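You operate a simulated robot arm through the tools that you are given. There is no shell and no other tool.

Carry out the task below with a simulated two-armed robot. There is one attempt and no reset: what you move stays moved.

Task
Press the white cap home on the yellow cable stub.
Fine: clamp slider at GRIP before pressing, back at FREE after. Leave the other caps and the blue stub. Where these are worked on the way, their far stop is far enough and under half their travel is too little: clamp slider.

It is judged by the outcome, as a careful person would: the job done as asked, and still so three seconds after it is handed in. It fails if anything else is knocked over, pushed out of place, dropped, spilled or broken. Lids that push on must go on centred and level and be pressed home; caps that screw on are set level and turned clockwise until they are tight.

Robot
Two 7-joint arms with two-finger parallel grippers on one trunk that stands fixed in place. Base frame: the origin is at the foot of the trunk, x ahead of it, y to its left, z up. Readings come in mm, degrees, newtons and seconds.
The left shoulder is at [50, 209, 1096], the right one opposite. With the tool pointing down near the work surface each hand reaches from about 260 to 920 mm from the base axis, measured 20 degrees to its own side. Payload 4.4 kg a hand.
The TCP of each hand is the grasp point between the finger pads, 23 mm short of the fingertips. In the tool frame z runs along the fingers and y along their closing line. The gripper opens to 94 mm. The fingers are 38 mm wide and 10 mm thick; the gripper's body (54 by 96 mm) begins 39 mm behind the TCP.
Orientation is that of the tool frame in the base frame, as a unit quaternion [w, x, y, z]. With the fingers straight down and closing along the base's y, the tool's x points along the base's -x, its y along +y and its z along -z.

Tools
- The arms move only by the tool nudge_tool. It takes "left_moves", "right_moves" or both (then of equal length, played together; a hand with none holds still); each is text: rows parted by semicolons, each of 6 numbers parted by spaces: the shift along the base's x, y, z in units of 30 mm (1.0 is 30 mm), then the turn, a rotation vector about the base's x, y, z in units of 6 degrees (1.0 is 6 degrees). In form: dx dy dz rx ry rz; .... A call has 1 to 20 rows; each row shifts and turns the commanded pose from where the row before left it. "left_jaw" and "right_jaw" are, for a hand that has rows, the opening, from 0 (shut) to 1 (fully open), set as the call begins (left out, the last holds). A call with a number of a shift or a turn outside -1 to 1 is refused whole. Each row takes 0.2 s and may step no farther than 50 mm and 8.6 degrees from the row before; otherwise, or with a gripper value out of range, the whole call is refused. Where a pose cannot be reached the arm comes as near as it can. A force on the tool above 60 N (or 10 N above the force at the start of the call, whichever is more), or a blocked arm, ends the call early, and 0.2 s more pass. Each finger travels about 108 mm/s and halts on what it meets, pressing with about 28 N; the grip force reading is that of the motor and also rises with nothing between the fingers. The clock runs only during rows and for 0.2 s after the last one: add rows that do not move to give the fingers time. The reply holds the time, the measured pose of the TCP, the force on the tool along the base axes, the opening and the grip force, in the units named above and with some noise, with the torque about the TCP (base axes, N m) and any sound that the robot's microphone picked up.
- Cameras (640 x 400 px; columns grow to the right, rows downward): "scene" is now at [141, -56.2, 1274.1]; the picture's right is [-0.60, -0.80, 0.00], its down [-0.41, 0.31, -0.86] and it looks along [0.69, -0.51, -0.52] (base axes); focal length 295 px, centre (320, 200). "left" rides on the left gripper at [87, -16, -74] in its tool frame; the picture's right is [0.18, 0.98, 0.00], its down [-0.58, 0.11, -0.81] and it looks along [-0.79, 0.15, 0.59] (tool axes); focal length 243 px, centre (320, 200). "right" rides on the right gripper at [86, 16, -75] in its tool frame; the picture's right is [-0.18, 0.98, 0.00], its down [-0.58, -0.11, -0.81] and it looks along [-0.79, -0.15, 0.59] (tool axes); focal length 243 px, centre (320, 200). There is no depth. A picture from a camera that has moved, and an enlarged one, comes with that camera's place and axes in the base frame and with its lens.
- snapshot(camera): a new picture of that camera. The clock stands still meanwhile.
- move_column(by): slides the trunk up (or, below 0, down) by that many mm; the arms and the scene camera ride with it, the base frame stays. It gives what a move gives, with no picture.
- aim_head(pan, tilt): turns the head with the scene camera to pan (to the left, within 80 degrees either way) and tilt (down, from -29 to 69), counted from straight ahead of the robot. It gives what a move gives.
- enlarge(camera, box): a new picture of the part [left, top, right, bottom] of that camera's present view, enlarged. The clock stands still meanwhile.
- finish_job(): hands the job in; it is judged then, once.

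Nothing tells you positions but the pictures and the camera data. Unless the task says otherwise, let go and move clear before handing in.

The tools are called after "Emit:" as name(argument=value, ...) on one line, values as JSON. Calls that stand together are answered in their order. nudge_tool: Moves the arms, as the interface text tells. Its arguments: {"type":"object","properties":{"left_moves":{"type":"string"},"left_jaw":{"type":"number"},"right_moves":{"type":"string"},"right_jaw":{"type":"number"}},"required":[]} The other tools are called the same way: move_column (by) moves the trunk up or down; aim_head (pan, tilt) turns the head that bears the scene camera; snapshot (camera) takes a picture; enlarge (camera, box) takes an enlarged picture of a part of a camera's view; finish_job () hands the job in.

At the start:

```text
time: 0.0
left_eef_pos: [558.1, -11.0, 1057.3]
left_orientation: [-0.001, -0.001, 1.0, 0.0]
left_wrist_force: [0.4, 0.3, -0.3]
left_torque: [0.0, 0.01, -0.02]
left_finger_gap: 93.9
left_grip_force: 0.1
right_eef_pos: [336.9, -428.0, 1040.1]
right_orientation: [0.0, 0.0, 1.0, 0.0]
right_wrist_force: [-0.4, 0.4, -0.7]
right_torque: [-0.02, -0.02, -0.01]
right_finger_gap: 93.9
right_grip_force: 0.1
trunk travel left (down, up): [-175.0, 388.0]
head pan, tilt (commanded): [-36.8, 31.1]
```

scene: 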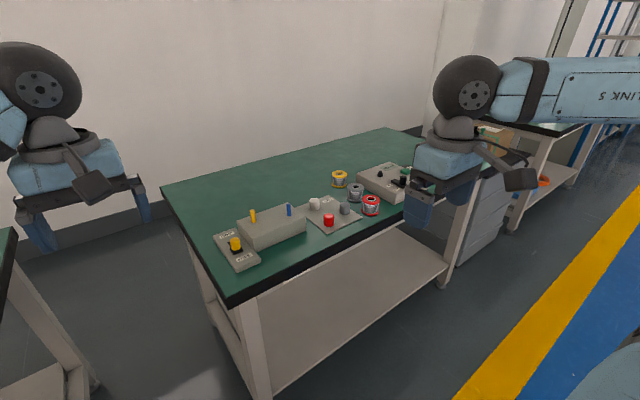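
right: 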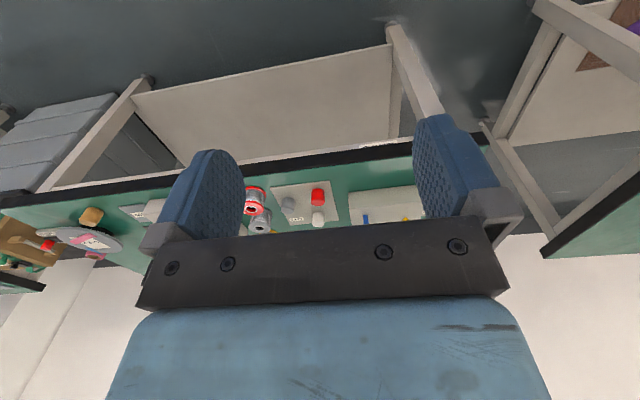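
left: 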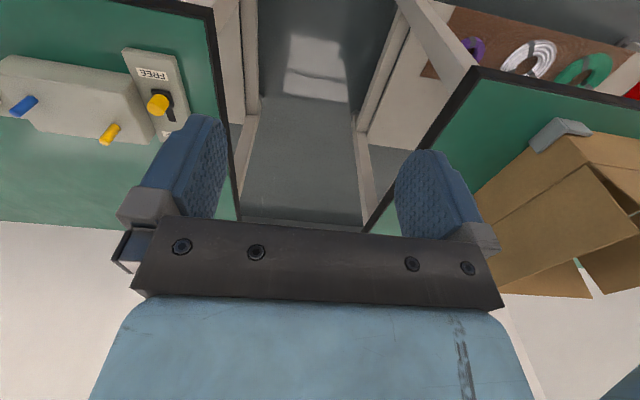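

I see a green bench with a grey block holding a yellow and a blue stub, a clamp slider plate with a yellow knob, and a tray with white, grey and red caps. I'll look closer before moving.

Emit:
enlarge(camera="scene", box=[200, 160, 420, 297])

Emit:
enlarge(camera="left", box=[0, 20, 240, 170])

Emit:
enlarge(camera="right", box=[230, 150, 430, 275])

```text
2.91 times, centred on (310, 228) of scene
camera zoom: at [141.0, -56.2, 1274.1], right [-0.6, -0.8, 0.0], down [-0.41, 0.31, -0.86], along [0.69, -0.51, -0.52], focal length 858 px, centre (349, 117)
```

zoom: 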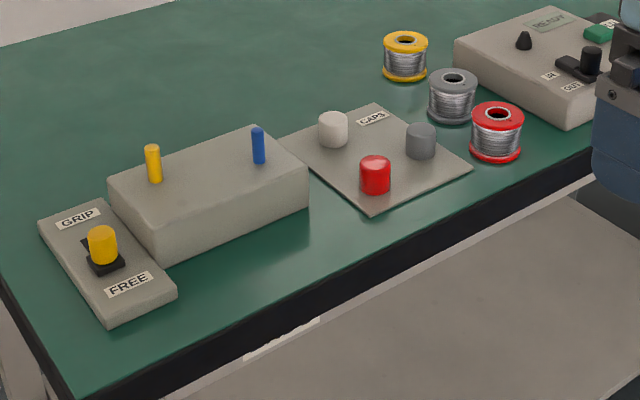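

```text
2.67 times, centred on (120, 95) of left
camera zoom: at [471.3, -27.4, 1133.0], right [-0.19, 0.98, 0.0], down [0.58, 0.11, 0.81], along [0.79, 0.15, -0.59], focal length 647 px, centre (853, 480)
```

zoom: 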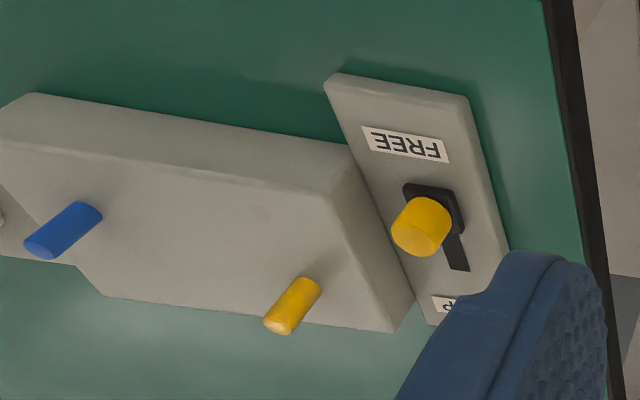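

```text
3.20 times, centred on (330, 212) of right
camera zoom: at [250.7, -411.1, 1113.5], right [0.18, 0.98, 0.0], down [0.58, -0.11, 0.81], along [0.79, -0.15, -0.59], focal length 776 px, centre (288, 160)
```

zoom: 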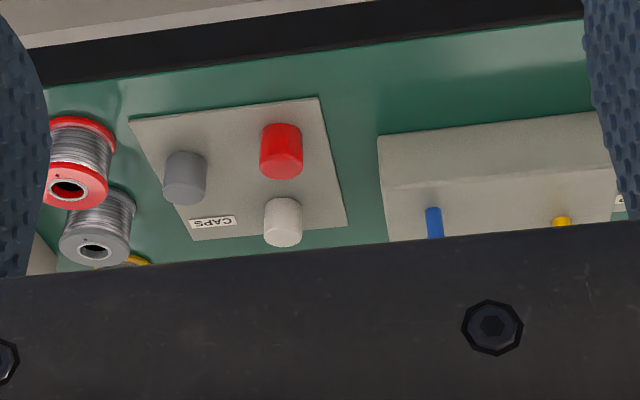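

The block looks axis-aligned, with its top near z≈811. I estimate the yellow stub at (771,-302), the white cap at (782,-514) and the slider knob at (728,-232), with FREE toward me and GRIP away. I'll swing the left hand aside as an observing camera and bring the right hand near the slider for a closer look.

Emit:
nudge_tool(left_moves="0 0.8 0 0 0 -1; 0 0.8 0 0 0 -1; 0 0.8 0 0 0 -1; 0 0.8 0 0 0 -1; 0 0.8 0 0 0 -1; 0 0 0 0 0 0; 0 0 0 0 0 0; 0 0 0 0 0 0; 0 0 0 0 0 0; 0 0 0 0 0 0", right_moves="0.8 0.6 -0.2 0 0 0; 0.8 0.6 -0.2 0 0 0; 0.8 0.6 -0.2 0 0 0; 0.8 0.6 -0.2 0 0 0; 0.8 0.6 -0.2 0 0 0; 0.8 0.6 -0.2 0 0 0; 0.8 0.6 -0.2 0 0 0; 0.8 0.6 -0.2 0 0 0; 0.8 0.6 -0.2 0 0 0; 0 0 0 0 0 0")

Emit:
snapshot(camera="scene")

Emit:
snapshot(camera="right")

Emit:
snapshot(camera="left")

```text
time: 2.2
left_eef_pos: [557.2, 107.0, 1058.5]
left_orientation: [0.001, 0.258, 0.966, 0.0]
left_wrist_force: [-0.4, 0.3, 0.1]
left_torque: [-0.03, -0.02, -0.04]
left_finger_gap: 93.9
left_grip_force: 0.0
right_eef_pos: [553.8, -265.6, 987.0]
right_orientation: [0.0, 0.0, 1.0, 0.001]
right_wrist_force: [-0.7, -0.6, -0.3]
right_torque: [0.0, 0.0, 0.0]
right_finger_gap: 94.3
right_grip_force: 0.1
trunk travel left (down, up): [-175.0, 388.0]
head pan, tilt (commanded): [-36.8, 31.1]
```

```text
taken
camera scene: at [140.6, -56.4, 1274.2], right [-0.6, -0.8, 0.0], down [-0.41, 0.31, -0.86], along [0.69, -0.51, -0.52], focal length 295 px, centre (320, 200)
```

scene: 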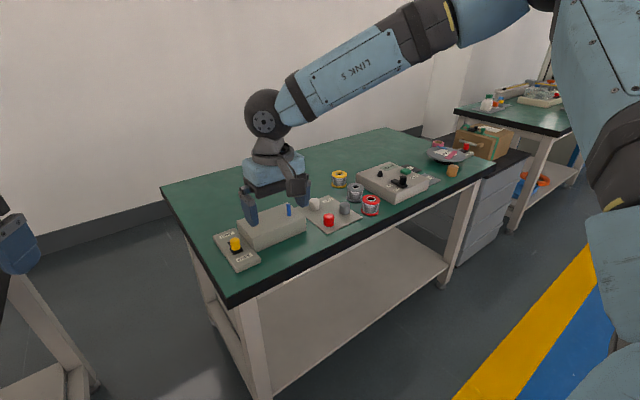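

```text
taken
camera right: at [466.7, -250.5, 1061.3], right [0.18, 0.98, 0.0], down [0.58, -0.11, 0.81], along [0.79, -0.15, -0.59], focal length 243 px, centre (320, 200)
```

right: 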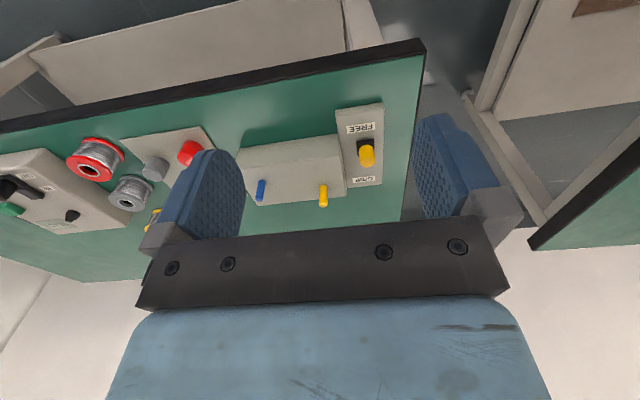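

```text
taken
camera left: at [473.8, 136.7, 1134.1], right [0.33, 0.94, 0.0], down [0.56, -0.2, 0.81], along [0.76, -0.27, -0.59], focal length 243 px, centre (320, 200)
```

left: 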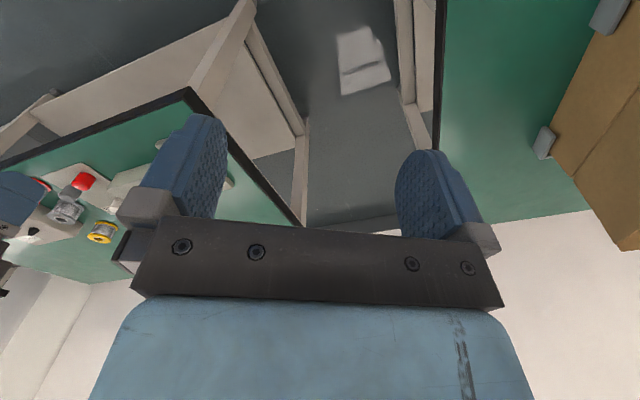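

From here the right camera sees the slider, stubs and block clearly. I'll enlarge to refine positions.

Emit:
enlarge(camera="right", box=[230, 90, 422, 210])

Emit:
enlarge(camera="scene", box=[200, 180, 360, 280])

```text
3.33 times, centred on (326, 150) of right
camera zoom: at [466.7, -250.5, 1061.3], right [0.18, 0.98, 0.0], down [0.58, -0.11, 0.81], along [0.79, -0.15, -0.59], focal length 809 px, centre (300, 367)
```

zoom: 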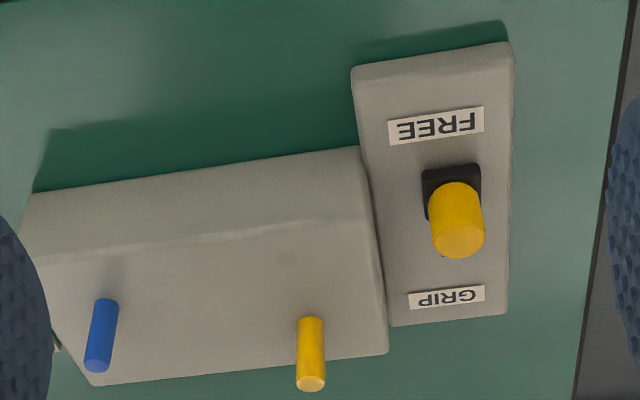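

```text
4.00 times, centred on (280, 230) of scene
camera zoom: at [140.6, -56.4, 1274.2], right [-0.6, -0.8, 0.0], down [-0.41, 0.31, -0.86], along [0.69, -0.51, -0.52], focal length 1179 px, centre (480, 80)
```

zoom: 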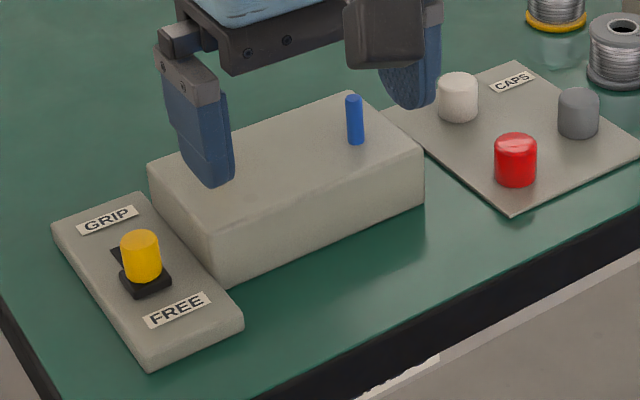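

The measurements agree: stub tip ≈ (770,-302,847), knob top ≈ (728,-231,809), plate top z ≈ 782. I'll close the right jaw, bring it to the near side of the knob and check the position before pushing.

Emit:
nudge_tool(right_moves="0.85 0.224 -0.78 0 0 0; 0.85 0.224 -0.78 0 0 0; 0.85 0.224 -0.78 0 0 0; 0.85 0.224 -0.78 0 0 0; 0.85 0.224 -0.78 0 0 0; 0 0 0 0 0 0", right_jaw=0, left_moves="0 0 0 0 0 1; 0 0 0 0 0 1; 0 0 0 0 0 1; 0 0 0 0 0 1; 0 0 0 0 0 1; 0 0 0 0 0 0")

Emit:
snapshot(camera="right")

Emit:
enlarge(camera="scene", box=[200, 180, 360, 280])

Emit:
snapshot(camera="left")

```text
time: 3.6
left_eef_pos: [559.2, 108.5, 1058.4]
left_orientation: [0.0, -0.001, 1.0, 0.0]
left_wrist_force: [-0.6, 0.1, 0.4]
left_torque: [-0.02, 0.01, -0.01]
left_finger_gap: 94.1
left_grip_force: 0.0
right_eef_pos: [649.8, -259.1, 890.0]
right_orientation: [0.001, 0.001, 1.0, 0.001]
right_wrist_force: [0.2, -0.1, 0.1]
right_torque: [0.01, 0.01, -0.01]
right_finger_gap: 0.0
right_grip_force: 27.5
right hand out of reach, approached as far as the arm can: row 4, 5
trunk travel left (down, up): [-175.0, 388.0]
head pan, tilt (commanded): [-36.8, 31.1]
```

```text
taken
camera right: at [563.4, -244.1, 963.0], right [0.18, 0.98, 0.0], down [0.58, -0.11, 0.81], along [0.79, -0.15, -0.59], focal length 243 px, centre (320, 200)
```

right: 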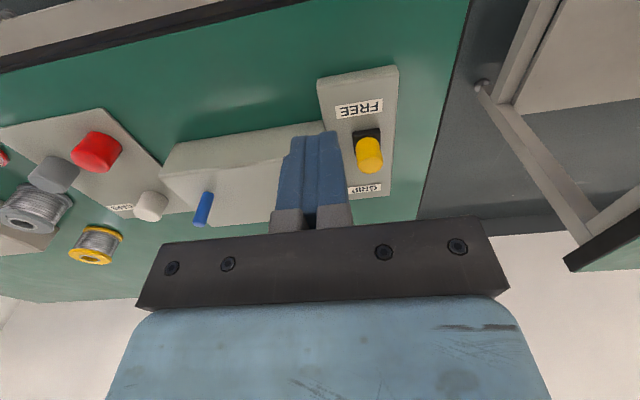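

```text
4.00 times, centred on (280, 230) of scene
camera zoom: at [140.8, -56.2, 1274.2], right [-0.6, -0.8, 0.0], down [-0.41, 0.31, -0.86], along [0.69, -0.51, -0.52], focal length 1179 px, centre (480, 80)
```

zoom: 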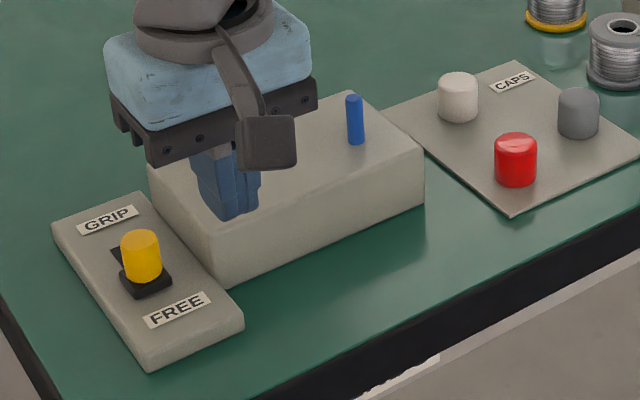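

```text
taken
camera left: at [471.0, 91.9, 1133.5], right [-0.19, 0.98, 0.0], down [0.58, 0.11, 0.81], along [0.79, 0.15, -0.59], focal length 243 px, centre (320, 200)
```

left: 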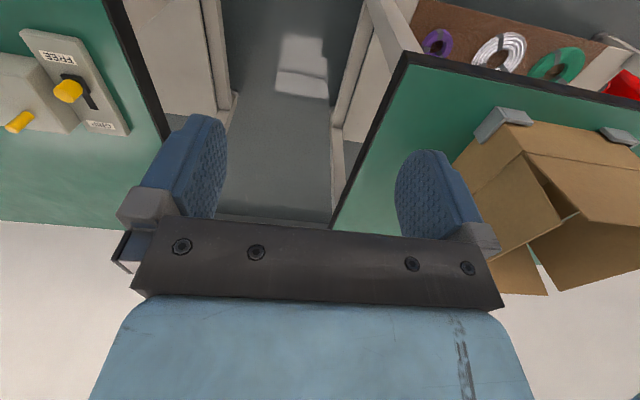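

The arm stopped short at (650,-259,890), reported out of reach with this posture. I'll raise straight up to see whether the target line is reachable higher up.

Emit:
nudge_tool(right_moves="0 0 0.9 0 0 0; 0 0 0.9 0 0 0; 0 0 0.9 0 0 0; 0 0 0 0 0 0")

Emit:
snapshot(camera="scene")

```text
time: 4.6
left_eef_pos: [558.3, 108.8, 1057.3]
left_orientation: [0.001, -0.001, 1.0, -0.001]
left_wrist_force: [0.1, -0.4, -0.3]
left_torque: [-0.02, -0.02, 0.02]
left_finger_gap: 94.2
left_grip_force: 0.0
right_eef_pos: [651.3, -260.9, 969.8]
right_orientation: [0.0, 0.0, 1.0, 0.0]
right_wrist_force: [0.1, -0.1, -0.2]
right_torque: [0.01, 0.02, 0.03]
right_finger_gap: 0.1
right_grip_force: 27.9
trunk travel left (down, up): [-175.0, 388.0]
head pan, tilt (commanded): [-36.8, 31.1]
```

```text
taken
camera scene: at [141.5, -56.4, 1274.0], right [-0.6, -0.8, 0.0], down [-0.41, 0.31, -0.86], along [0.69, -0.51, -0.52], focal length 295 px, centre (320, 200)
```

scene: 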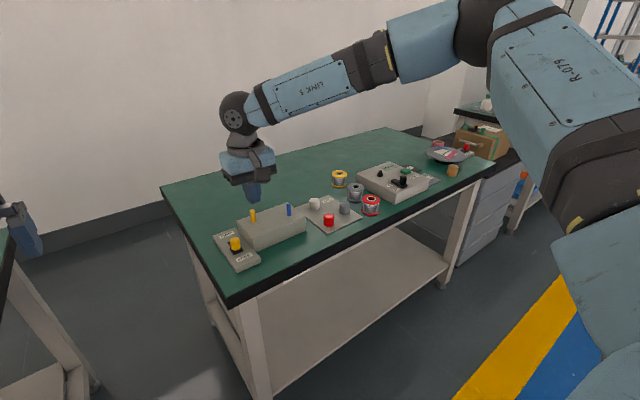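

Raising worked, and the command follows the reached pose. I'll try advancing toward x=683, y=-232 at this height.

Emit:
nudge_tool(right_moves="0.53 0.48 0 0 0 0; 0.53 0.48 0 0 0 0; 0 0 -0.5 0 0 0; 0 0 -0.5 0 0 0; 0 0 0 0 0 0")

```text
time: 5.8
left_eef_pos: [558.4, 108.5, 1057.0]
left_orientation: [0.001, -0.001, 1.0, 0.0]
left_wrist_force: [0.2, -0.2, 0.1]
left_torque: [-0.01, -0.01, -0.01]
left_finger_gap: 94.1
left_grip_force: 0.0
right_eef_pos: [666.8, -245.7, 945.8]
right_orientation: [0.0, -0.001, 1.0, 0.0]
right_wrist_force: [0.4, 0.0, -0.7]
right_torque: [-0.02, 0.0, -0.01]
right_finger_gap: 0.0
right_grip_force: 28.5
right hand out of reach, approached as far as the arm can: row 2, 3, 4
trunk travel left (down, up): [-175.0, 388.0]
head pan, tilt (commanded): [-36.8, 31.1]
```

The limit seems tied to arm posture rather than distance. I'll test whether yawing the hand toward the forearm direction (about +z) frees more reach, staying high above everything.

Emit:
nudge_tool(right_moves="0 0 0 0 0 1; 0 0 0 0 0 1; 0 0 0 0 0 1; 0 0 0 0 0 1; 0 0 0 0 0 1; 0.5 0.45 0 0 0 0; 0.5 0.45 0 0 0 0; 0 0 0 0 0 0")

```text
time: 7.6
left_eef_pos: [558.0, 109.1, 1058.3]
left_orientation: [0.0, -0.001, 1.0, 0.0]
left_wrist_force: [-0.1, -0.1, -0.9]
left_torque: [0.01, -0.02, 0.02]
left_finger_gap: 94.0
left_grip_force: 0.1
right_eef_pos: [667.8, -243.7, 952.0]
right_orientation: [0.0, -0.259, 0.966, 0.0]
right_wrist_force: [-0.2, -1.0, 0.4]
right_torque: [-0.03, -0.01, -0.05]
right_finger_gap: 0.0
right_grip_force: 28.0
right hand out of reach, approached as far as the arm can: row 6, 7
trunk travel left (down, up): [-175.0, 388.0]
head pan, tilt (commanded): [-36.8, 31.1]
```

Yaw doesn't matter, so it's an elbow posture limit. I'll undo the yaw and test forward reach farther to the right, staying at a safe height, to learn where the arm is free.

Emit:
nudge_tool(right_moves="0 -0.8 0 0 0 -1; 0 -0.8 0 0 0 -1; 0 -0.8 0 0 0 -1; 0 -0.8 0 0 0 -1; 0 -0.8 0 0 0 -1; 0 -0.8 0 0 0 0; 0 -0.8 0 0 0 0; 0.8 0 0 0 0 0; 0.8 0 0 0 0 0; 0.8 0 0 0 0 0; 0.8 0 0 0 0 0; 0 0 0 0 0 0")

Emit:
snapshot(camera="scene")

```text
time: 10.2
left_eef_pos: [558.1, 108.6, 1057.5]
left_orientation: [0.0, -0.001, 1.0, 0.0]
left_wrist_force: [-0.3, -0.5, 0.5]
left_torque: [0.02, -0.01, -0.01]
left_finger_gap: 94.2
left_grip_force: 0.0
right_eef_pos: [759.2, -413.4, 951.7]
right_orientation: [0.001, 0.0, 1.0, 0.0]
right_wrist_force: [0.1, -0.5, -0.2]
right_torque: [-0.03, 0.03, 0.0]
right_finger_gap: 0.0
right_grip_force: 28.1
right hand out of reach, approached as far as the arm can: row 11
trunk travel left (down, up): [-175.0, 388.0]
head pan, tilt (commanded): [-36.8, 31.1]
```

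```text
taken
camera scene: at [140.9, -55.9, 1274.2], right [-0.6, -0.8, 0.0], down [-0.41, 0.31, -0.86], along [0.69, -0.51, -0.52], focal length 295 px, centre (320, 200)
```

scene: 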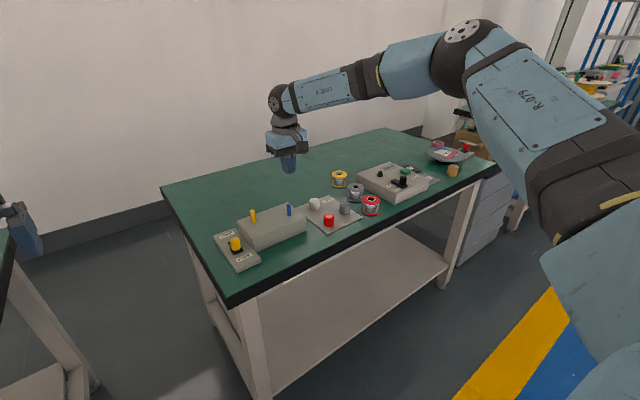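

Reach is limited along a slanted boundary, and it grows as the hand sits higher relative to the shoulder. I'll pull both hands back and up, then lower the trunk so the shoulders come closer to the work height.

Emit:
nudge_tool(right_moves="-0.95 0.3 0.5 0 0 0; -0.95 0.3 0.5 0 0 0; -0.95 0.3 0.5 0 0 0; -0.95 0.3 0.5 0 0 0; -0.95 0.3 0.5 0 0 0; -0.95 0.3 0.5 0 0 0; -0.95 0.3 0.5 0 0 0; 0 0 0 0 0 0", left_moves="-0.7 0.3 0.3 0 0 0; -0.7 0.3 0.3 0 0 0; -0.7 0.3 0.3 0 0 0; -0.7 0.3 0.3 0 0 0; -0.7 0.3 0.3 0 0 0; -0.7 0.3 0.3 0 0 0; -0.7 0.3 0.3 0 0 0; 0 0 0 0 0 0")

Emit:
snapshot(camera="scene")

Emit:
snapshot(camera="left")

```text
time: 12.0
left_eef_pos: [411.4, 172.3, 1120.8]
left_orientation: [-0.001, -0.001, 1.0, 0.0]
left_wrist_force: [-0.1, -0.3, -0.2]
left_torque: [0.02, 0.0, 0.01]
left_finger_gap: 94.2
left_grip_force: 0.1
right_eef_pos: [560.7, -348.4, 1054.7]
right_orientation: [-0.001, 0.0, 1.0, 0.001]
right_wrist_force: [0.3, -0.1, 0.9]
right_torque: [-0.02, 0.02, -0.02]
right_finger_gap: 0.0
right_grip_force: 27.4
trunk travel left (down, up): [-175.0, 388.0]
head pan, tilt (commanded): [-36.8, 31.1]
```

```text
taken
camera scene: at [142.0, -56.3, 1273.9], right [-0.6, -0.8, 0.0], down [-0.41, 0.31, -0.86], along [0.68, -0.51, -0.52], focal length 295 px, centre (320, 200)
```

scene: 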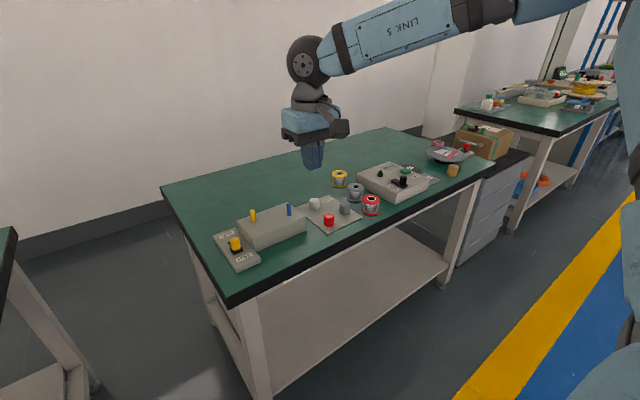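

```text
taken
camera left: at [324.4, 155.3, 1196.2], right [-0.19, 0.98, 0.0], down [0.58, 0.11, 0.81], along [0.79, 0.15, -0.59], focal length 243 px, centre (320, 200)
```

left: 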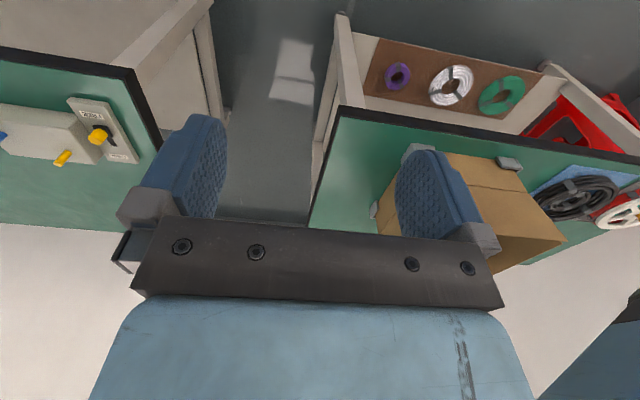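

Both hands are clear. Lowering the trunk by 150 mm leaves both hands well above the bench.

Emit:
move_column(by=-150)

```text
time: 13.8
left_eef_pos: [410.8, 171.7, 970.2]
left_orientation: [0.0, -0.002, 1.0, 0.0]
left_wrist_force: [0.5, 1.0, 0.0]
left_torque: [-0.02, 0.0, -0.01]
left_finger_gap: 94.2
left_grip_force: 0.1
right_eef_pos: [560.3, -350.7, 907.5]
right_orientation: [0.0, 0.001, 1.0, -0.001]
right_wrist_force: [0.3, -1.0, -0.3]
right_torque: [0.02, -0.05, 0.0]
right_finger_gap: 0.0
right_grip_force: 27.7
trunk travel left (down, up): [-25.0, 538.0]
head pan, tilt (commanded): [-36.8, 31.1]
```

Now I'll test the approach to the slider again at z≈880, above everything on that line.

Emit:
nudge_tool(right_moves="0.82 0.79 -0.18 0 0 0; 0.82 0.79 -0.18 0 0 0; 0.82 0.79 -0.18 0 0 0; 0.82 0.79 -0.18 0 0 0; 0.82 0.79 -0.18 0 0 0; 0 0 0 0 0 0")

Emit:
snapshot(camera="scene")

```text
time: 15.2
left_eef_pos: [411.3, 171.9, 971.3]
left_orientation: [0.0, -0.002, 1.0, -0.001]
left_wrist_force: [0.7, 0.6, -0.2]
left_torque: [-0.01, 0.01, -0.02]
left_finger_gap: 94.0
left_grip_force: 0.1
right_eef_pos: [680.6, -233.7, 880.7]
right_orientation: [0.001, 0.001, 1.0, 0.0]
right_wrist_force: [0.7, 0.0, -1.5]
right_torque: [0.02, -0.03, 0.02]
right_finger_gap: 0.0
right_grip_force: 28.0
right hand out of reach, approached as far as the arm can: row 5
trunk travel left (down, up): [-25.0, 538.0]
head pan, tilt (commanded): [-36.8, 31.1]
```

```text
taken
camera scene: at [141.0, -55.9, 1124.2], right [-0.6, -0.8, 0.0], down [-0.41, 0.31, -0.86], along [0.69, -0.51, -0.52], focal length 295 px, centre (320, 200)
```

scene: 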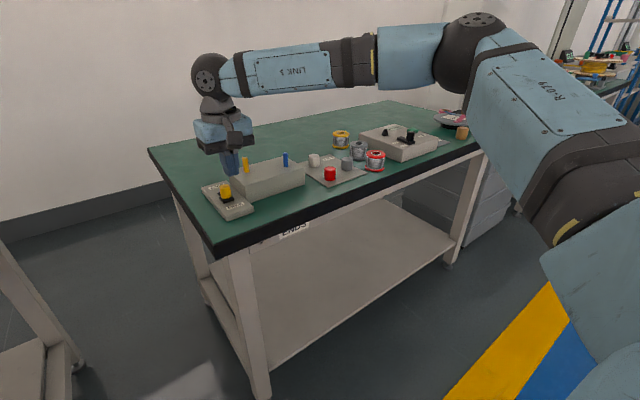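

The trunk drop helped, but the arm is still at its posture limit with the elbow high and out to the right. I'll look at the right arm itself to understand the posture.

Emit:
aim_head(pan=-75, tilt=25)

Emit:
snapshot(camera="scene")

Emit:
snapshot(camera="left")

```text
time: 16.2
left_eef_pos: [411.1, 172.5, 969.9]
left_orientation: [0.001, -0.001, 1.0, 0.0]
left_wrist_force: [0.2, -0.2, -0.3]
left_torque: [0.0, 0.0, 0.0]
left_finger_gap: 93.8
left_grip_force: 0.1
right_eef_pos: [680.7, -233.4, 880.2]
right_orientation: [0.001, 0.0, 1.0, 0.0]
right_wrist_force: [-0.3, 0.9, -0.1]
right_torque: [0.02, 0.04, -0.02]
right_finger_gap: 0.0
right_grip_force: 27.6
trunk travel left (down, up): [-25.0, 538.0]
head pan, tilt (commanded): [-75.0, 25.0]
```

```text
taken
camera scene: at [92.9, -91.3, 1133.9], right [-0.97, -0.26, 0.0], down [-0.11, 0.41, -0.91], along [0.24, -0.88, -0.42], focal length 295 px, centre (320, 200)
```

scene: 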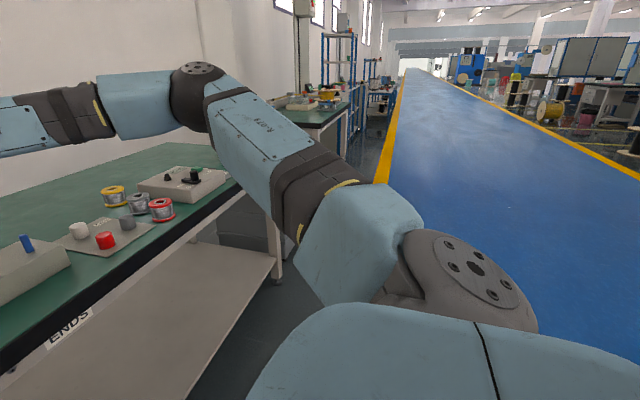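

```text
taken
camera left: at [323.8, 155.3, 1046.5], right [-0.19, 0.98, 0.0], down [0.58, 0.11, 0.81], along [0.79, 0.15, -0.59], focal length 243 px, centre (320, 200)
```

left: 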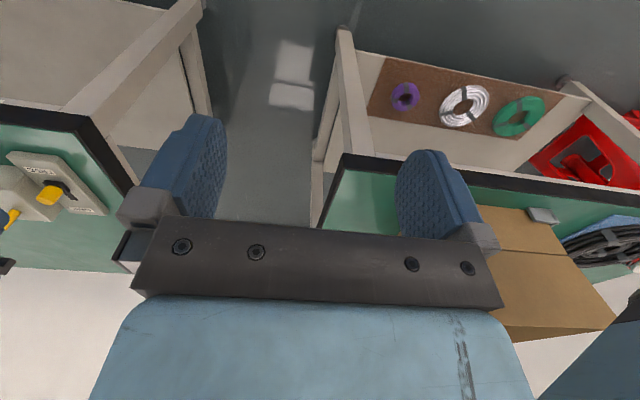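

I'll probe whether the forward limit here is hard: retreat a little, then come forward again along a slightly different line.

Emit:
nudge_tool(right_moves="-0.9 0 0 0 0 0; -0.9 0 0 0 0 0; -0.9 0 0 0 0 0; -0.9 0 0 0 0 0; 0 0.8 0 0 0 0; 0 0.8 0 0 0 0; 0 0.8 0 0 0 0; 0.9 0 0 0 0 0; 0.9 0 0 0 0 0; 0.9 0 0 0 0 0; 0.9 0 0 0 0 0; 0 -0.8 0 0 0 0; 0 -0.8 0 0 0 0; 0 -0.8 0 0 0 0; 0 0 0 0 0 0")

Emit:
snapshot(camera="scene")

```text
time: 19.4
left_eef_pos: [411.3, 171.4, 970.7]
left_orientation: [0.0, 0.0, 1.0, 0.0]
left_wrist_force: [0.1, 0.2, 0.0]
left_torque: [0.03, -0.01, -0.03]
left_finger_gap: 93.9
left_grip_force: 0.1
right_eef_pos: [648.6, -272.8, 882.3]
right_orientation: [0.0, -0.001, 1.0, 0.0]
right_wrist_force: [-0.3, 0.1, -0.5]
right_torque: [0.02, -0.03, 0.01]
right_finger_gap: 0.0
right_grip_force: 27.9
right hand out of reach, approached as far as the arm can: row 8, 9, 10, 11
trunk travel left (down, up): [-25.0, 538.0]
head pan, tilt (commanded): [-75.0, 25.0]
```

```text
taken
camera scene: at [92.8, -91.3, 1133.9], right [-0.97, -0.26, 0.0], down [-0.11, 0.41, -0.91], along [0.23, -0.88, -0.42], focal length 295 px, centre (320, 200)
```

scene: 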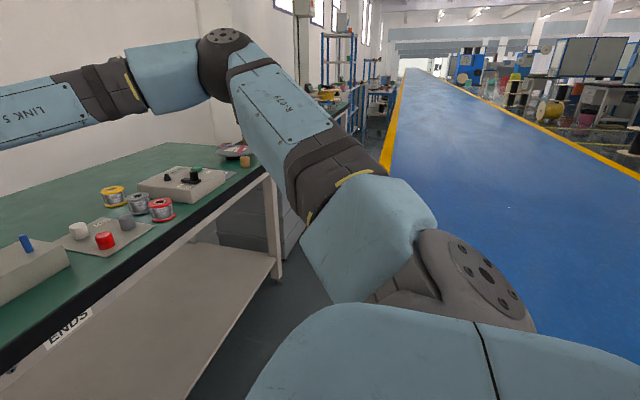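

The elbow sits well above and to the right of the shoulder–wrist line. I'll try to settle it lower by taking the hand out to the right in front of the bench, then down, then back inward. That whole path is clear of the table edge at x≈595.

Emit:
nudge_tool(right_moves="-0.55 -0.98 -0.1 0 0 0; -0.55 -0.98 -0.1 0 0 0; -0.55 -0.98 -0.1 0 0 0; -0.55 -0.98 -0.1 0 0 0; -0.55 -0.98 -0.1 0 0 0; -0.55 -0.98 -0.1 0 0 0; -0.55 -0.98 -0.1 0 0 0; -0.55 -0.98 -0.1 0 0 0; -0.55 -0.98 -0.1 0 0 0; -0.55 -0.98 -0.1 0 0 0; -0.55 -0.98 -0.1 0 0 0; 0 0 0 0 0 0")

Emit:
snapshot(camera="scene")

```text
time: 22.0
left_eef_pos: [411.8, 172.3, 970.1]
left_orientation: [0.001, -0.001, 1.0, 0.0]
left_wrist_force: [-0.6, -0.3, -0.2]
left_torque: [-0.01, 0.01, -0.01]
left_finger_gap: 93.9
left_grip_force: 0.1
right_eef_pos: [468.2, -596.9, 850.9]
right_orientation: [0.0, 0.0, 1.0, 0.0]
right_wrist_force: [-0.2, -0.7, -0.2]
right_torque: [0.02, 0.02, 0.0]
right_finger_gap: 0.0
right_grip_force: 27.6
trunk travel left (down, up): [-25.0, 538.0]
head pan, tilt (commanded): [-75.0, 25.0]
```

```text
taken
camera scene: at [92.7, -91.2, 1133.9], right [-0.97, -0.26, 0.0], down [-0.11, 0.41, -0.91], along [0.23, -0.88, -0.42], focal length 295 px, centre (320, 200)
```

scene: 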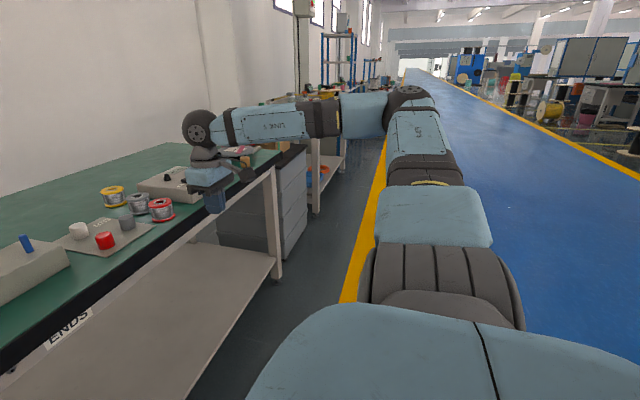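

The elbow is now far out laterally. I'll go down in front of the bench and sweep inward while low to coax the elbow down.

Emit:
nudge_tool(right_moves="-0.2 0 -1 0 0 0; -0.2 0 -1 0 0 0; -0.2 0 -1 0 0 0; -0.2 0 -1 0 0 0; -0.2 0 -1 0 0 0; -0.2 0 -1 0 0 0; -0.2 0 -1 0 0 0; 0 1 0 0 0 0; 0 1 0 0 0 0; 0 1 0 0 0 0; 0 1 0 0 0 0; 0 1 0 0 0 0; 0 1 0 0 0 0; 0 1 0 0 0 0; 0 1 0 0 0 0; 0 0 0 0 0 0")

Emit:
snapshot(camera="scene")

```text
time: 25.4
left_eef_pos: [411.0, 172.0, 970.0]
left_orientation: [0.0, -0.002, 1.0, 0.0]
left_wrist_force: [0.7, -0.2, -0.8]
left_torque: [0.01, -0.01, 0.0]
left_finger_gap: 94.1
left_grip_force: 0.0
right_eef_pos: [425.4, -356.5, 641.9]
right_orientation: [-0.001, -0.001, 1.0, 0.0]
right_wrist_force: [0.4, 0.2, -0.6]
right_torque: [0.02, 0.02, 0.01]
right_finger_gap: 0.0
right_grip_force: 27.8
trunk travel left (down, up): [-25.0, 538.0]
head pan, tilt (commanded): [-75.0, 25.0]
```

```text
taken
camera scene: at [92.9, -91.2, 1133.9], right [-0.97, -0.26, 0.0], down [-0.11, 0.41, -0.91], along [0.23, -0.88, -0.42], focal length 295 px, centre (320, 200)
```

scene: 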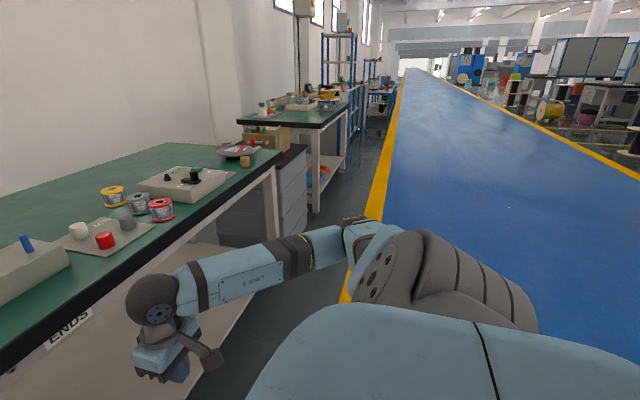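

The elbow has dropped below shoulder level, which is the posture change I wanted. I'll now move inward and come up in front of the bench, then check.

Emit:
nudge_tool(right_moves="0 1 0 0 0 0; 0 1 0 0 0 0; 0 1 0 0 0 0; 0 1 0 0 0 0; 0 0 1 0 0 0; 0 0 1 0 0 0; 0 0 1 0 0 0; 0 0 1 0 0 0; 0 0 1 0 0 0; 0 0 1 0 0 0; 0 0 1 0 0 0; 0 0 1 0 0 0; 0 0 0 0 0 0")

Emit:
snapshot(camera="scene")

```text
time: 28.2
left_eef_pos: [410.8, 172.7, 970.7]
left_orientation: [-0.001, -0.001, 1.0, 0.001]
left_wrist_force: [0.1, 0.4, 0.5]
left_torque: [-0.02, 0.01, -0.05]
left_finger_gap: 94.2
left_grip_force: 0.0
right_eef_pos: [426.3, -237.5, 881.4]
right_orientation: [0.0, 0.0, 1.0, -0.001]
right_wrist_force: [-0.2, 0.3, -0.3]
right_torque: [-0.01, -0.01, 0.01]
right_finger_gap: 0.4
right_grip_force: 27.9
trunk travel left (down, up): [-25.0, 538.0]
head pan, tilt (commanded): [-75.0, 25.0]
```

```text
taken
camera scene: at [92.8, -91.3, 1133.9], right [-0.97, -0.26, 0.0], down [-0.11, 0.41, -0.91], along [0.23, -0.88, -0.42], focal length 295 px, centre (320, 200)
```

scene: 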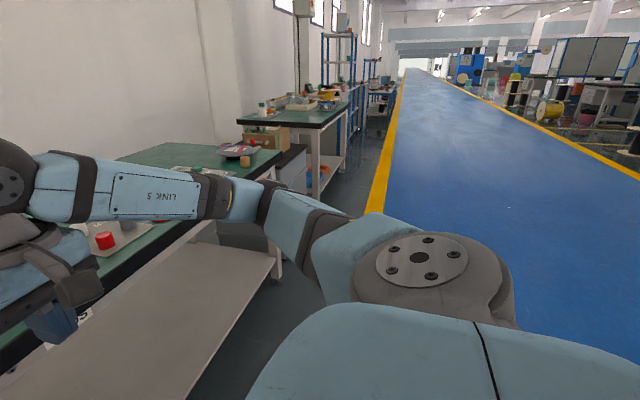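

The elbow is now near shoulder level. I'll go forward toward the slider at z≈880.

Emit:
nudge_tool(right_moves="0.95 0.02 0 0 0 0; 0.95 0.02 0 0 0 0; 0.95 0.02 0 0 0 0; 0.95 0.02 0 0 0 0; 0.95 0.02 0 0 0 0; 0.95 0.02 0 0 0 0; 0.95 0.02 0 0 0 0; 0.95 0.02 0 0 0 0; 0.95 0.02 0 0 0 0; 0 0 0 0 0 0")

Emit:
snapshot(camera="scene")

```text
time: 30.4
left_eef_pos: [410.9, 171.8, 970.0]
left_orientation: [0.0, -0.001, 1.0, 0.0]
left_wrist_force: [0.3, -0.5, -0.1]
left_torque: [0.0, 0.03, 0.04]
left_finger_gap: 93.8
left_grip_force: 0.0
right_eef_pos: [683.5, -231.5, 880.3]
right_orientation: [0.0, 0.0, 1.0, 0.0]
right_wrist_force: [-0.6, 0.3, 0.1]
right_torque: [0.01, 0.01, 0.0]
right_finger_gap: 0.0
right_grip_force: 28.0
trunk travel left (down, up): [-25.0, 538.0]
head pan, tilt (commanded): [-75.0, 25.0]
```

```text
taken
camera scene: at [92.9, -91.2, 1133.9], right [-0.97, -0.26, 0.0], down [-0.11, 0.41, -0.91], along [0.23, -0.88, -0.42], focal length 295 px, centre (320, 200)
```

scene: 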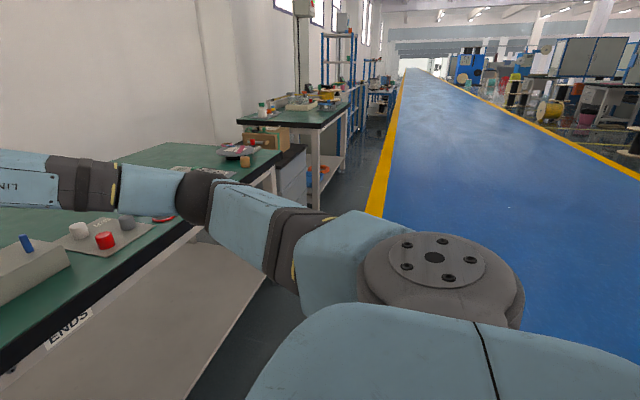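

That reached the target cleanly with the lower elbow. I'll re-aim the head at the work and look closely before descending.

Emit:
aim_head(pan=-24, tilt=28)

Emit:
snapshot(camera="scene")

Emit:
snapshot(camera="right")

```text
time: 31.6
left_eef_pos: [411.4, 172.1, 970.9]
left_orientation: [0.0, 0.0, 1.0, 0.0]
left_wrist_force: [-0.3, 0.7, 0.2]
left_torque: [0.02, -0.04, -0.03]
left_finger_gap: 93.8
left_grip_force: 0.2
right_eef_pos: [683.8, -231.6, 882.5]
right_orientation: [0.0, 0.001, 1.0, 0.0]
right_wrist_force: [0.0, 0.3, -0.4]
right_torque: [-0.02, 0.0, 0.02]
right_finger_gap: 0.0
right_grip_force: 28.3
trunk travel left (down, up): [-25.0, 538.0]
head pan, tilt (commanded): [-24.0, 28.0]
```

```text
taken
camera scene: at [152.3, -39.5, 1129.1], right [-0.41, -0.91, 0.0], down [-0.43, 0.19, -0.88], along [0.81, -0.36, -0.47], focal length 295 px, centre (320, 200)
```

scene: 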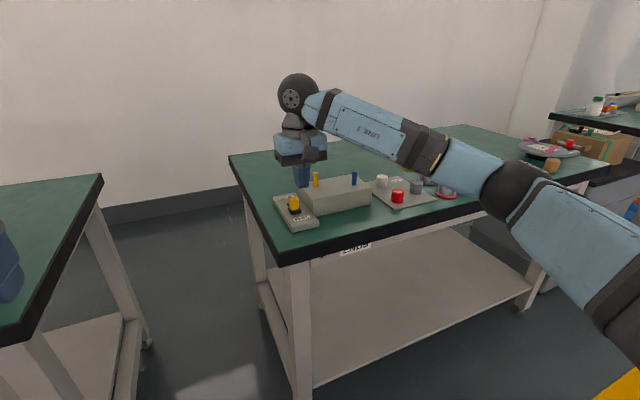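

```text
taken
camera right: at [597.1, -216.6, 955.0], right [0.18, 0.98, 0.0], down [0.58, -0.11, 0.81], along [0.79, -0.15, -0.59], focal length 243 px, centre (320, 200)
```

right: 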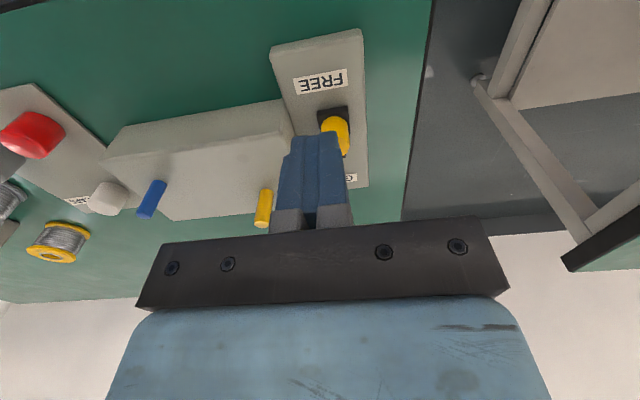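

Emit:
enlarge(camera="right", box=[240, 60, 400, 160])

Emit:
enlarge(camera="scene", box=[250, 140, 410, 240])

```text
4.00 times, centred on (320, 110) of right
camera zoom: at [597.1, -216.6, 955.0], right [0.18, 0.98, 0.0], down [0.58, -0.11, 0.81], along [0.79, -0.15, -0.59], focal length 970 px, centre (320, 560)
```

zoom: 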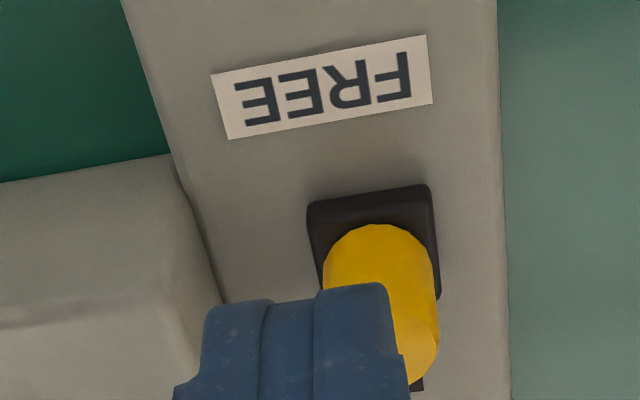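

```text
4.00 times, centred on (330, 190) of scene
camera zoom: at [152.3, -39.5, 1129.1], right [-0.41, -0.91, 0.0], down [-0.43, 0.19, -0.88], along [0.81, -0.36, -0.47], focal length 1179 px, centre (280, 240)
```

zoom: 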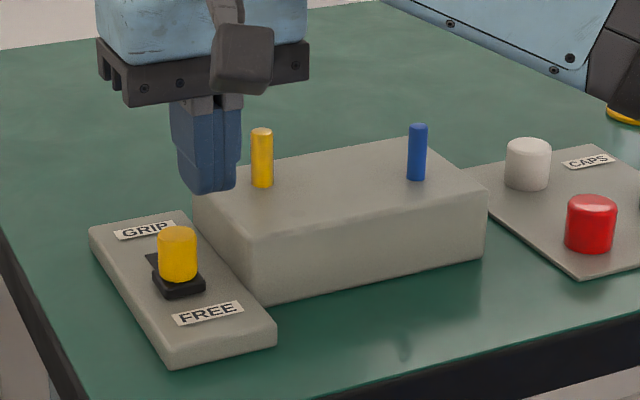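

The black slider base's near edge is at x≈708, with the knob centred around y≈-230. I'll descend just behind it with fingertips at z≈792, above the plate at 782.

Emit:
nudge_tool(right_moves="-0.12 0.05 -0.8 0 0 0; 0 0 -0.8 0 0 0; 0 0 -0.5 0 0 0; 0 0 -0.1 0 0 0; 0 0 0 0 0 0")

Emit:
enlarge(camera="right", box=[240, 60, 400, 160])

Emit:
enlarge(camera="scene", box=[250, 140, 410, 240])

```text
time: 32.8
left_eef_pos: [410.3, 172.1, 970.5]
left_orientation: [0.0, -0.002, 1.0, 0.0]
left_wrist_force: [0.1, -0.1, -0.3]
left_torque: [0.0, 0.01, 0.0]
left_finger_gap: 93.8
left_grip_force: 0.0
right_eef_pos: [679.6, -231.2, 815.6]
right_orientation: [0.001, 0.0, 1.0, 0.0]
right_wrist_force: [-0.4, 0.2, -0.5]
right_torque: [0.01, -0.02, 0.04]
right_finger_gap: 0.0
right_grip_force: 28.5
trunk travel left (down, up): [-25.0, 538.0]
head pan, tilt (commanded): [-24.0, 28.0]
```

```text
4.00 times, centred on (320, 110) of right
camera zoom: at [593.0, -215.3, 889.2], right [0.18, 0.98, 0.0], down [0.58, -0.11, 0.81], along [0.79, -0.15, -0.59], focal length 970 px, centre (320, 560)
```

zoom: 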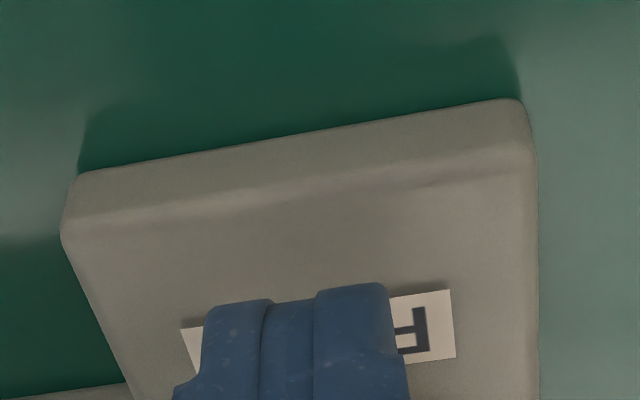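

```text
4.00 times, centred on (330, 190) of scene
camera zoom: at [152.3, -39.4, 1129.1], right [-0.41, -0.91, 0.0], down [-0.43, 0.19, -0.88], along [0.81, -0.36, -0.47], focal length 1179 px, centre (280, 240)
```

zoom: 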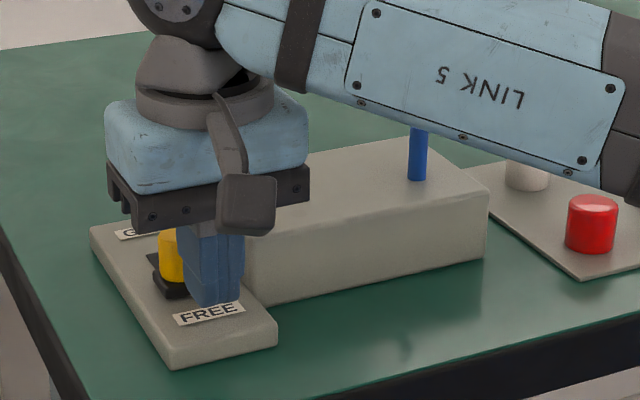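

The fingers sit right behind the knob, above the FREE label. Now I'll push along +x in small steps and watch the force.

Emit:
nudge_tool(right_moves="0.25 0 0 0 0 0; 0.25 0 0 0 0 0; 0.25 0 0 0 0 0; 0.25 0 0 0 0 0; 0.25 0 0 0 0 0; 0 0 0 0 0 0")

Emit:
enlarge(camera="scene", box=[250, 140, 410, 240])

```text
time: 34.2
left_eef_pos: [411.1, 172.2, 970.6]
left_orientation: [0.0, -0.001, 1.0, 0.0]
left_wrist_force: [-0.5, -0.9, -0.7]
left_torque: [0.01, 0.01, -0.01]
left_finger_gap: 93.9
left_grip_force: 0.0
right_eef_pos: [718.0, -230.9, 816.5]
right_orientation: [0.0, 0.0, 1.0, 0.0]
right_wrist_force: [0.4, 0.4, 0.9]
right_torque: [0.04, -0.08, -0.04]
right_finger_gap: 0.1
right_grip_force: 28.2
trunk travel left (down, up): [-25.0, 538.0]
head pan, tilt (commanded): [-24.0, 28.0]
```

```text
4.00 times, centred on (330, 190) of scene
camera zoom: at [152.3, -39.4, 1129.1], right [-0.41, -0.91, 0.0], down [-0.43, 0.19, -0.88], along [0.81, -0.36, -0.47], focal length 1179 px, centre (280, 240)
```

zoom: 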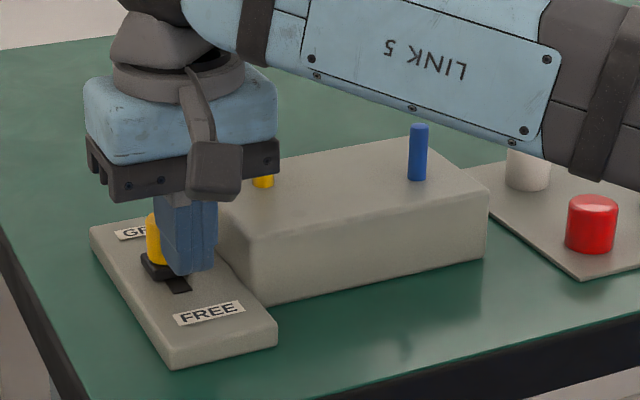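

The knob is sliding with little resistance. I'll continue to the GRIP stop in finer steps.

Emit:
nudge_tool(right_moves="0.15 0 0 0 0 0; 0.15 0 0 0 0 0; 0.15 0 0 0 0 0; 0 0 0 0 0 0")

Emit:
enlarge(camera="scene", box=[250, 140, 410, 240])

```text
time: 35.2
left_eef_pos: [412.5, 172.5, 971.3]
left_orientation: [0.0, -0.002, 1.0, 0.0]
left_wrist_force: [-0.4, -1.1, -0.6]
left_torque: [-0.02, -0.02, -0.04]
left_finger_gap: 94.1
left_grip_force: 0.0
right_eef_pos: [730.9, -230.2, 815.2]
right_orientation: [0.0, -0.001, 1.0, 0.0]
right_wrist_force: [-2.0, 0.9, 0.4]
right_torque: [0.0, 0.03, 0.01]
right_finger_gap: 0.0
right_grip_force: 27.9
trunk travel left (down, up): [-25.0, 538.0]
head pan, tilt (commanded): [-24.0, 28.0]
```

```text
4.00 times, centred on (330, 190) of scene
camera zoom: at [152.2, -39.4, 1129.1], right [-0.41, -0.91, 0.0], down [-0.43, 0.19, -0.88], along [0.81, -0.36, -0.47], focal length 1179 px, centre (280, 240)
```

zoom: 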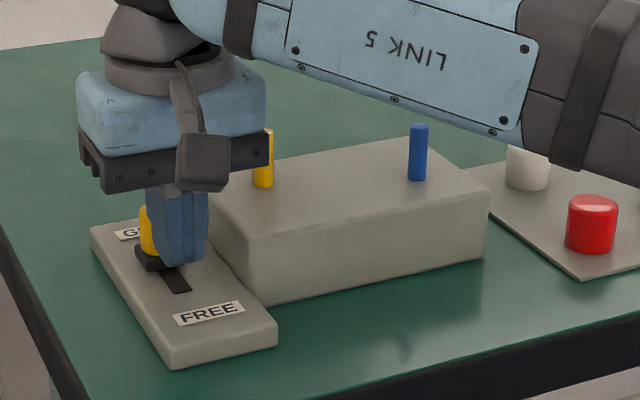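

Emit:
nudge_tool(right_moves="0.1 0 0 0 0 0; 0.1 0 0 0 0 0; 0.1 0 0 0 0 0; 0 0 0 0 0 0")

Emit:
enlarge(camera="scene", box=[250, 140, 410, 240])

```text
time: 36.1
left_eef_pos: [408.7, 171.1, 972.5]
left_orientation: [0.002, 0.0, 1.0, 0.001]
left_wrist_force: [-0.4, -0.2, -0.7]
left_torque: [-0.02, 0.03, -0.01]
left_finger_gap: 94.0
left_grip_force: 0.1
right_eef_pos: [735.0, -230.7, 816.3]
right_orientation: [-0.005, -0.001, 1.0, -0.001]
right_wrist_force: [-24.7, -6.2, 5.4]
right_torque: [-0.23, 0.01, -0.05]
right_finger_gap: 0.0
right_grip_force: 28.4
trunk travel left (down, up): [-25.0, 538.0]
head pan, tilt (commanded): [-24.0, 28.0]
stopped in row 4 (right hand): the force on the tool passed its limit at 63 N (the readings are from after the stop); the commanded pose is now the measured one
```

```text
4.00 times, centred on (330, 190) of scene
camera zoom: at [149.7, -39.6, 1129.8], right [-0.41, -0.91, 0.0], down [-0.43, 0.19, -0.88], along [0.81, -0.36, -0.47], focal length 1179 px, centre (280, 240)
```

zoom: 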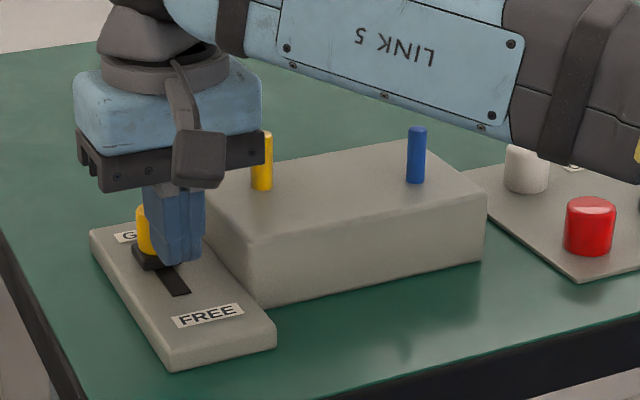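

The slider has reached its GRIP stop (63 N, about 37 mm of travel). I'll back off, rise and traverse over to the white cap area at a safe height.

Emit:
nudge_tool(right_moves="-0.4 0 0 0 0 0; -0.5 0 0 0 0 0; 0 0 0.9 0 0 0; 0 0 0.9 0 0 0; 0 0 0.9 0 0 0; 0 0 0.6 0 0 0; 0 0 0 0 0 0")

Emit:
enlarge(camera="scene", box=[250, 140, 410, 240])

Emit:
snapshot(camera="right")

```text
time: 37.7
left_eef_pos: [411.5, 172.8, 970.4]
left_orientation: [0.0, -0.001, 1.0, 0.0]
left_wrist_force: [0.6, -0.9, -0.6]
left_torque: [-0.05, -0.01, -0.03]
left_finger_gap: 94.1
left_grip_force: 0.0
right_eef_pos: [709.2, -228.9, 911.4]
right_orientation: [-0.006, -0.002, 1.0, -0.001]
right_wrist_force: [-0.6, -0.1, 0.7]
right_torque: [0.02, 0.0, -0.02]
right_finger_gap: 0.1
right_grip_force: 28.2
trunk travel left (down, up): [-25.0, 538.0]
head pan, tilt (commanded): [-24.0, 28.0]
```

```text
4.00 times, centred on (330, 190) of scene
camera zoom: at [152.4, -39.4, 1129.1], right [-0.41, -0.91, 0.0], down [-0.43, 0.19, -0.88], along [0.81, -0.36, -0.47], focal length 1179 px, centre (280, 240)
```

zoom: 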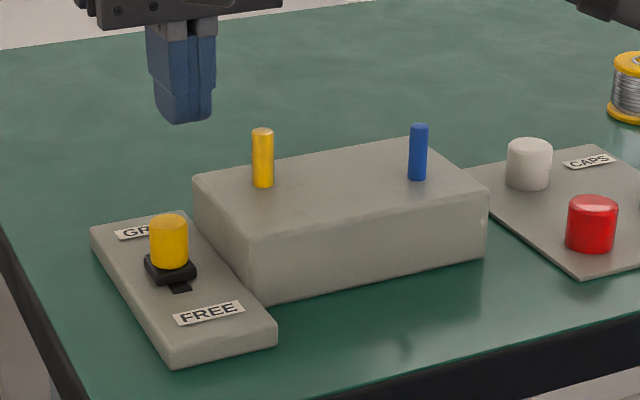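

```text
taken
camera right: at [624.1, -213.6, 986.1], right [0.18, 0.98, 0.0], down [0.59, -0.11, 0.8], along [0.79, -0.15, -0.6], focal length 243 px, centre (320, 200)
```

right: 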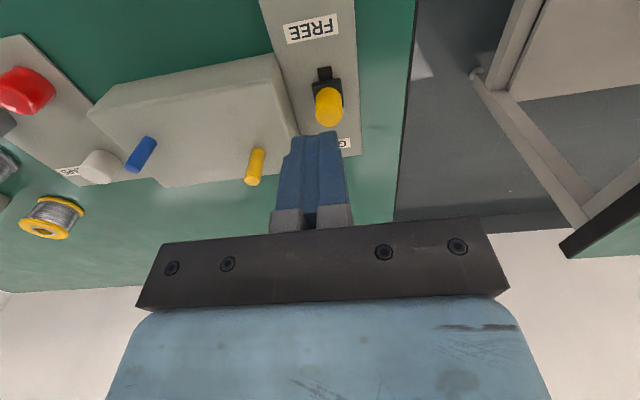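

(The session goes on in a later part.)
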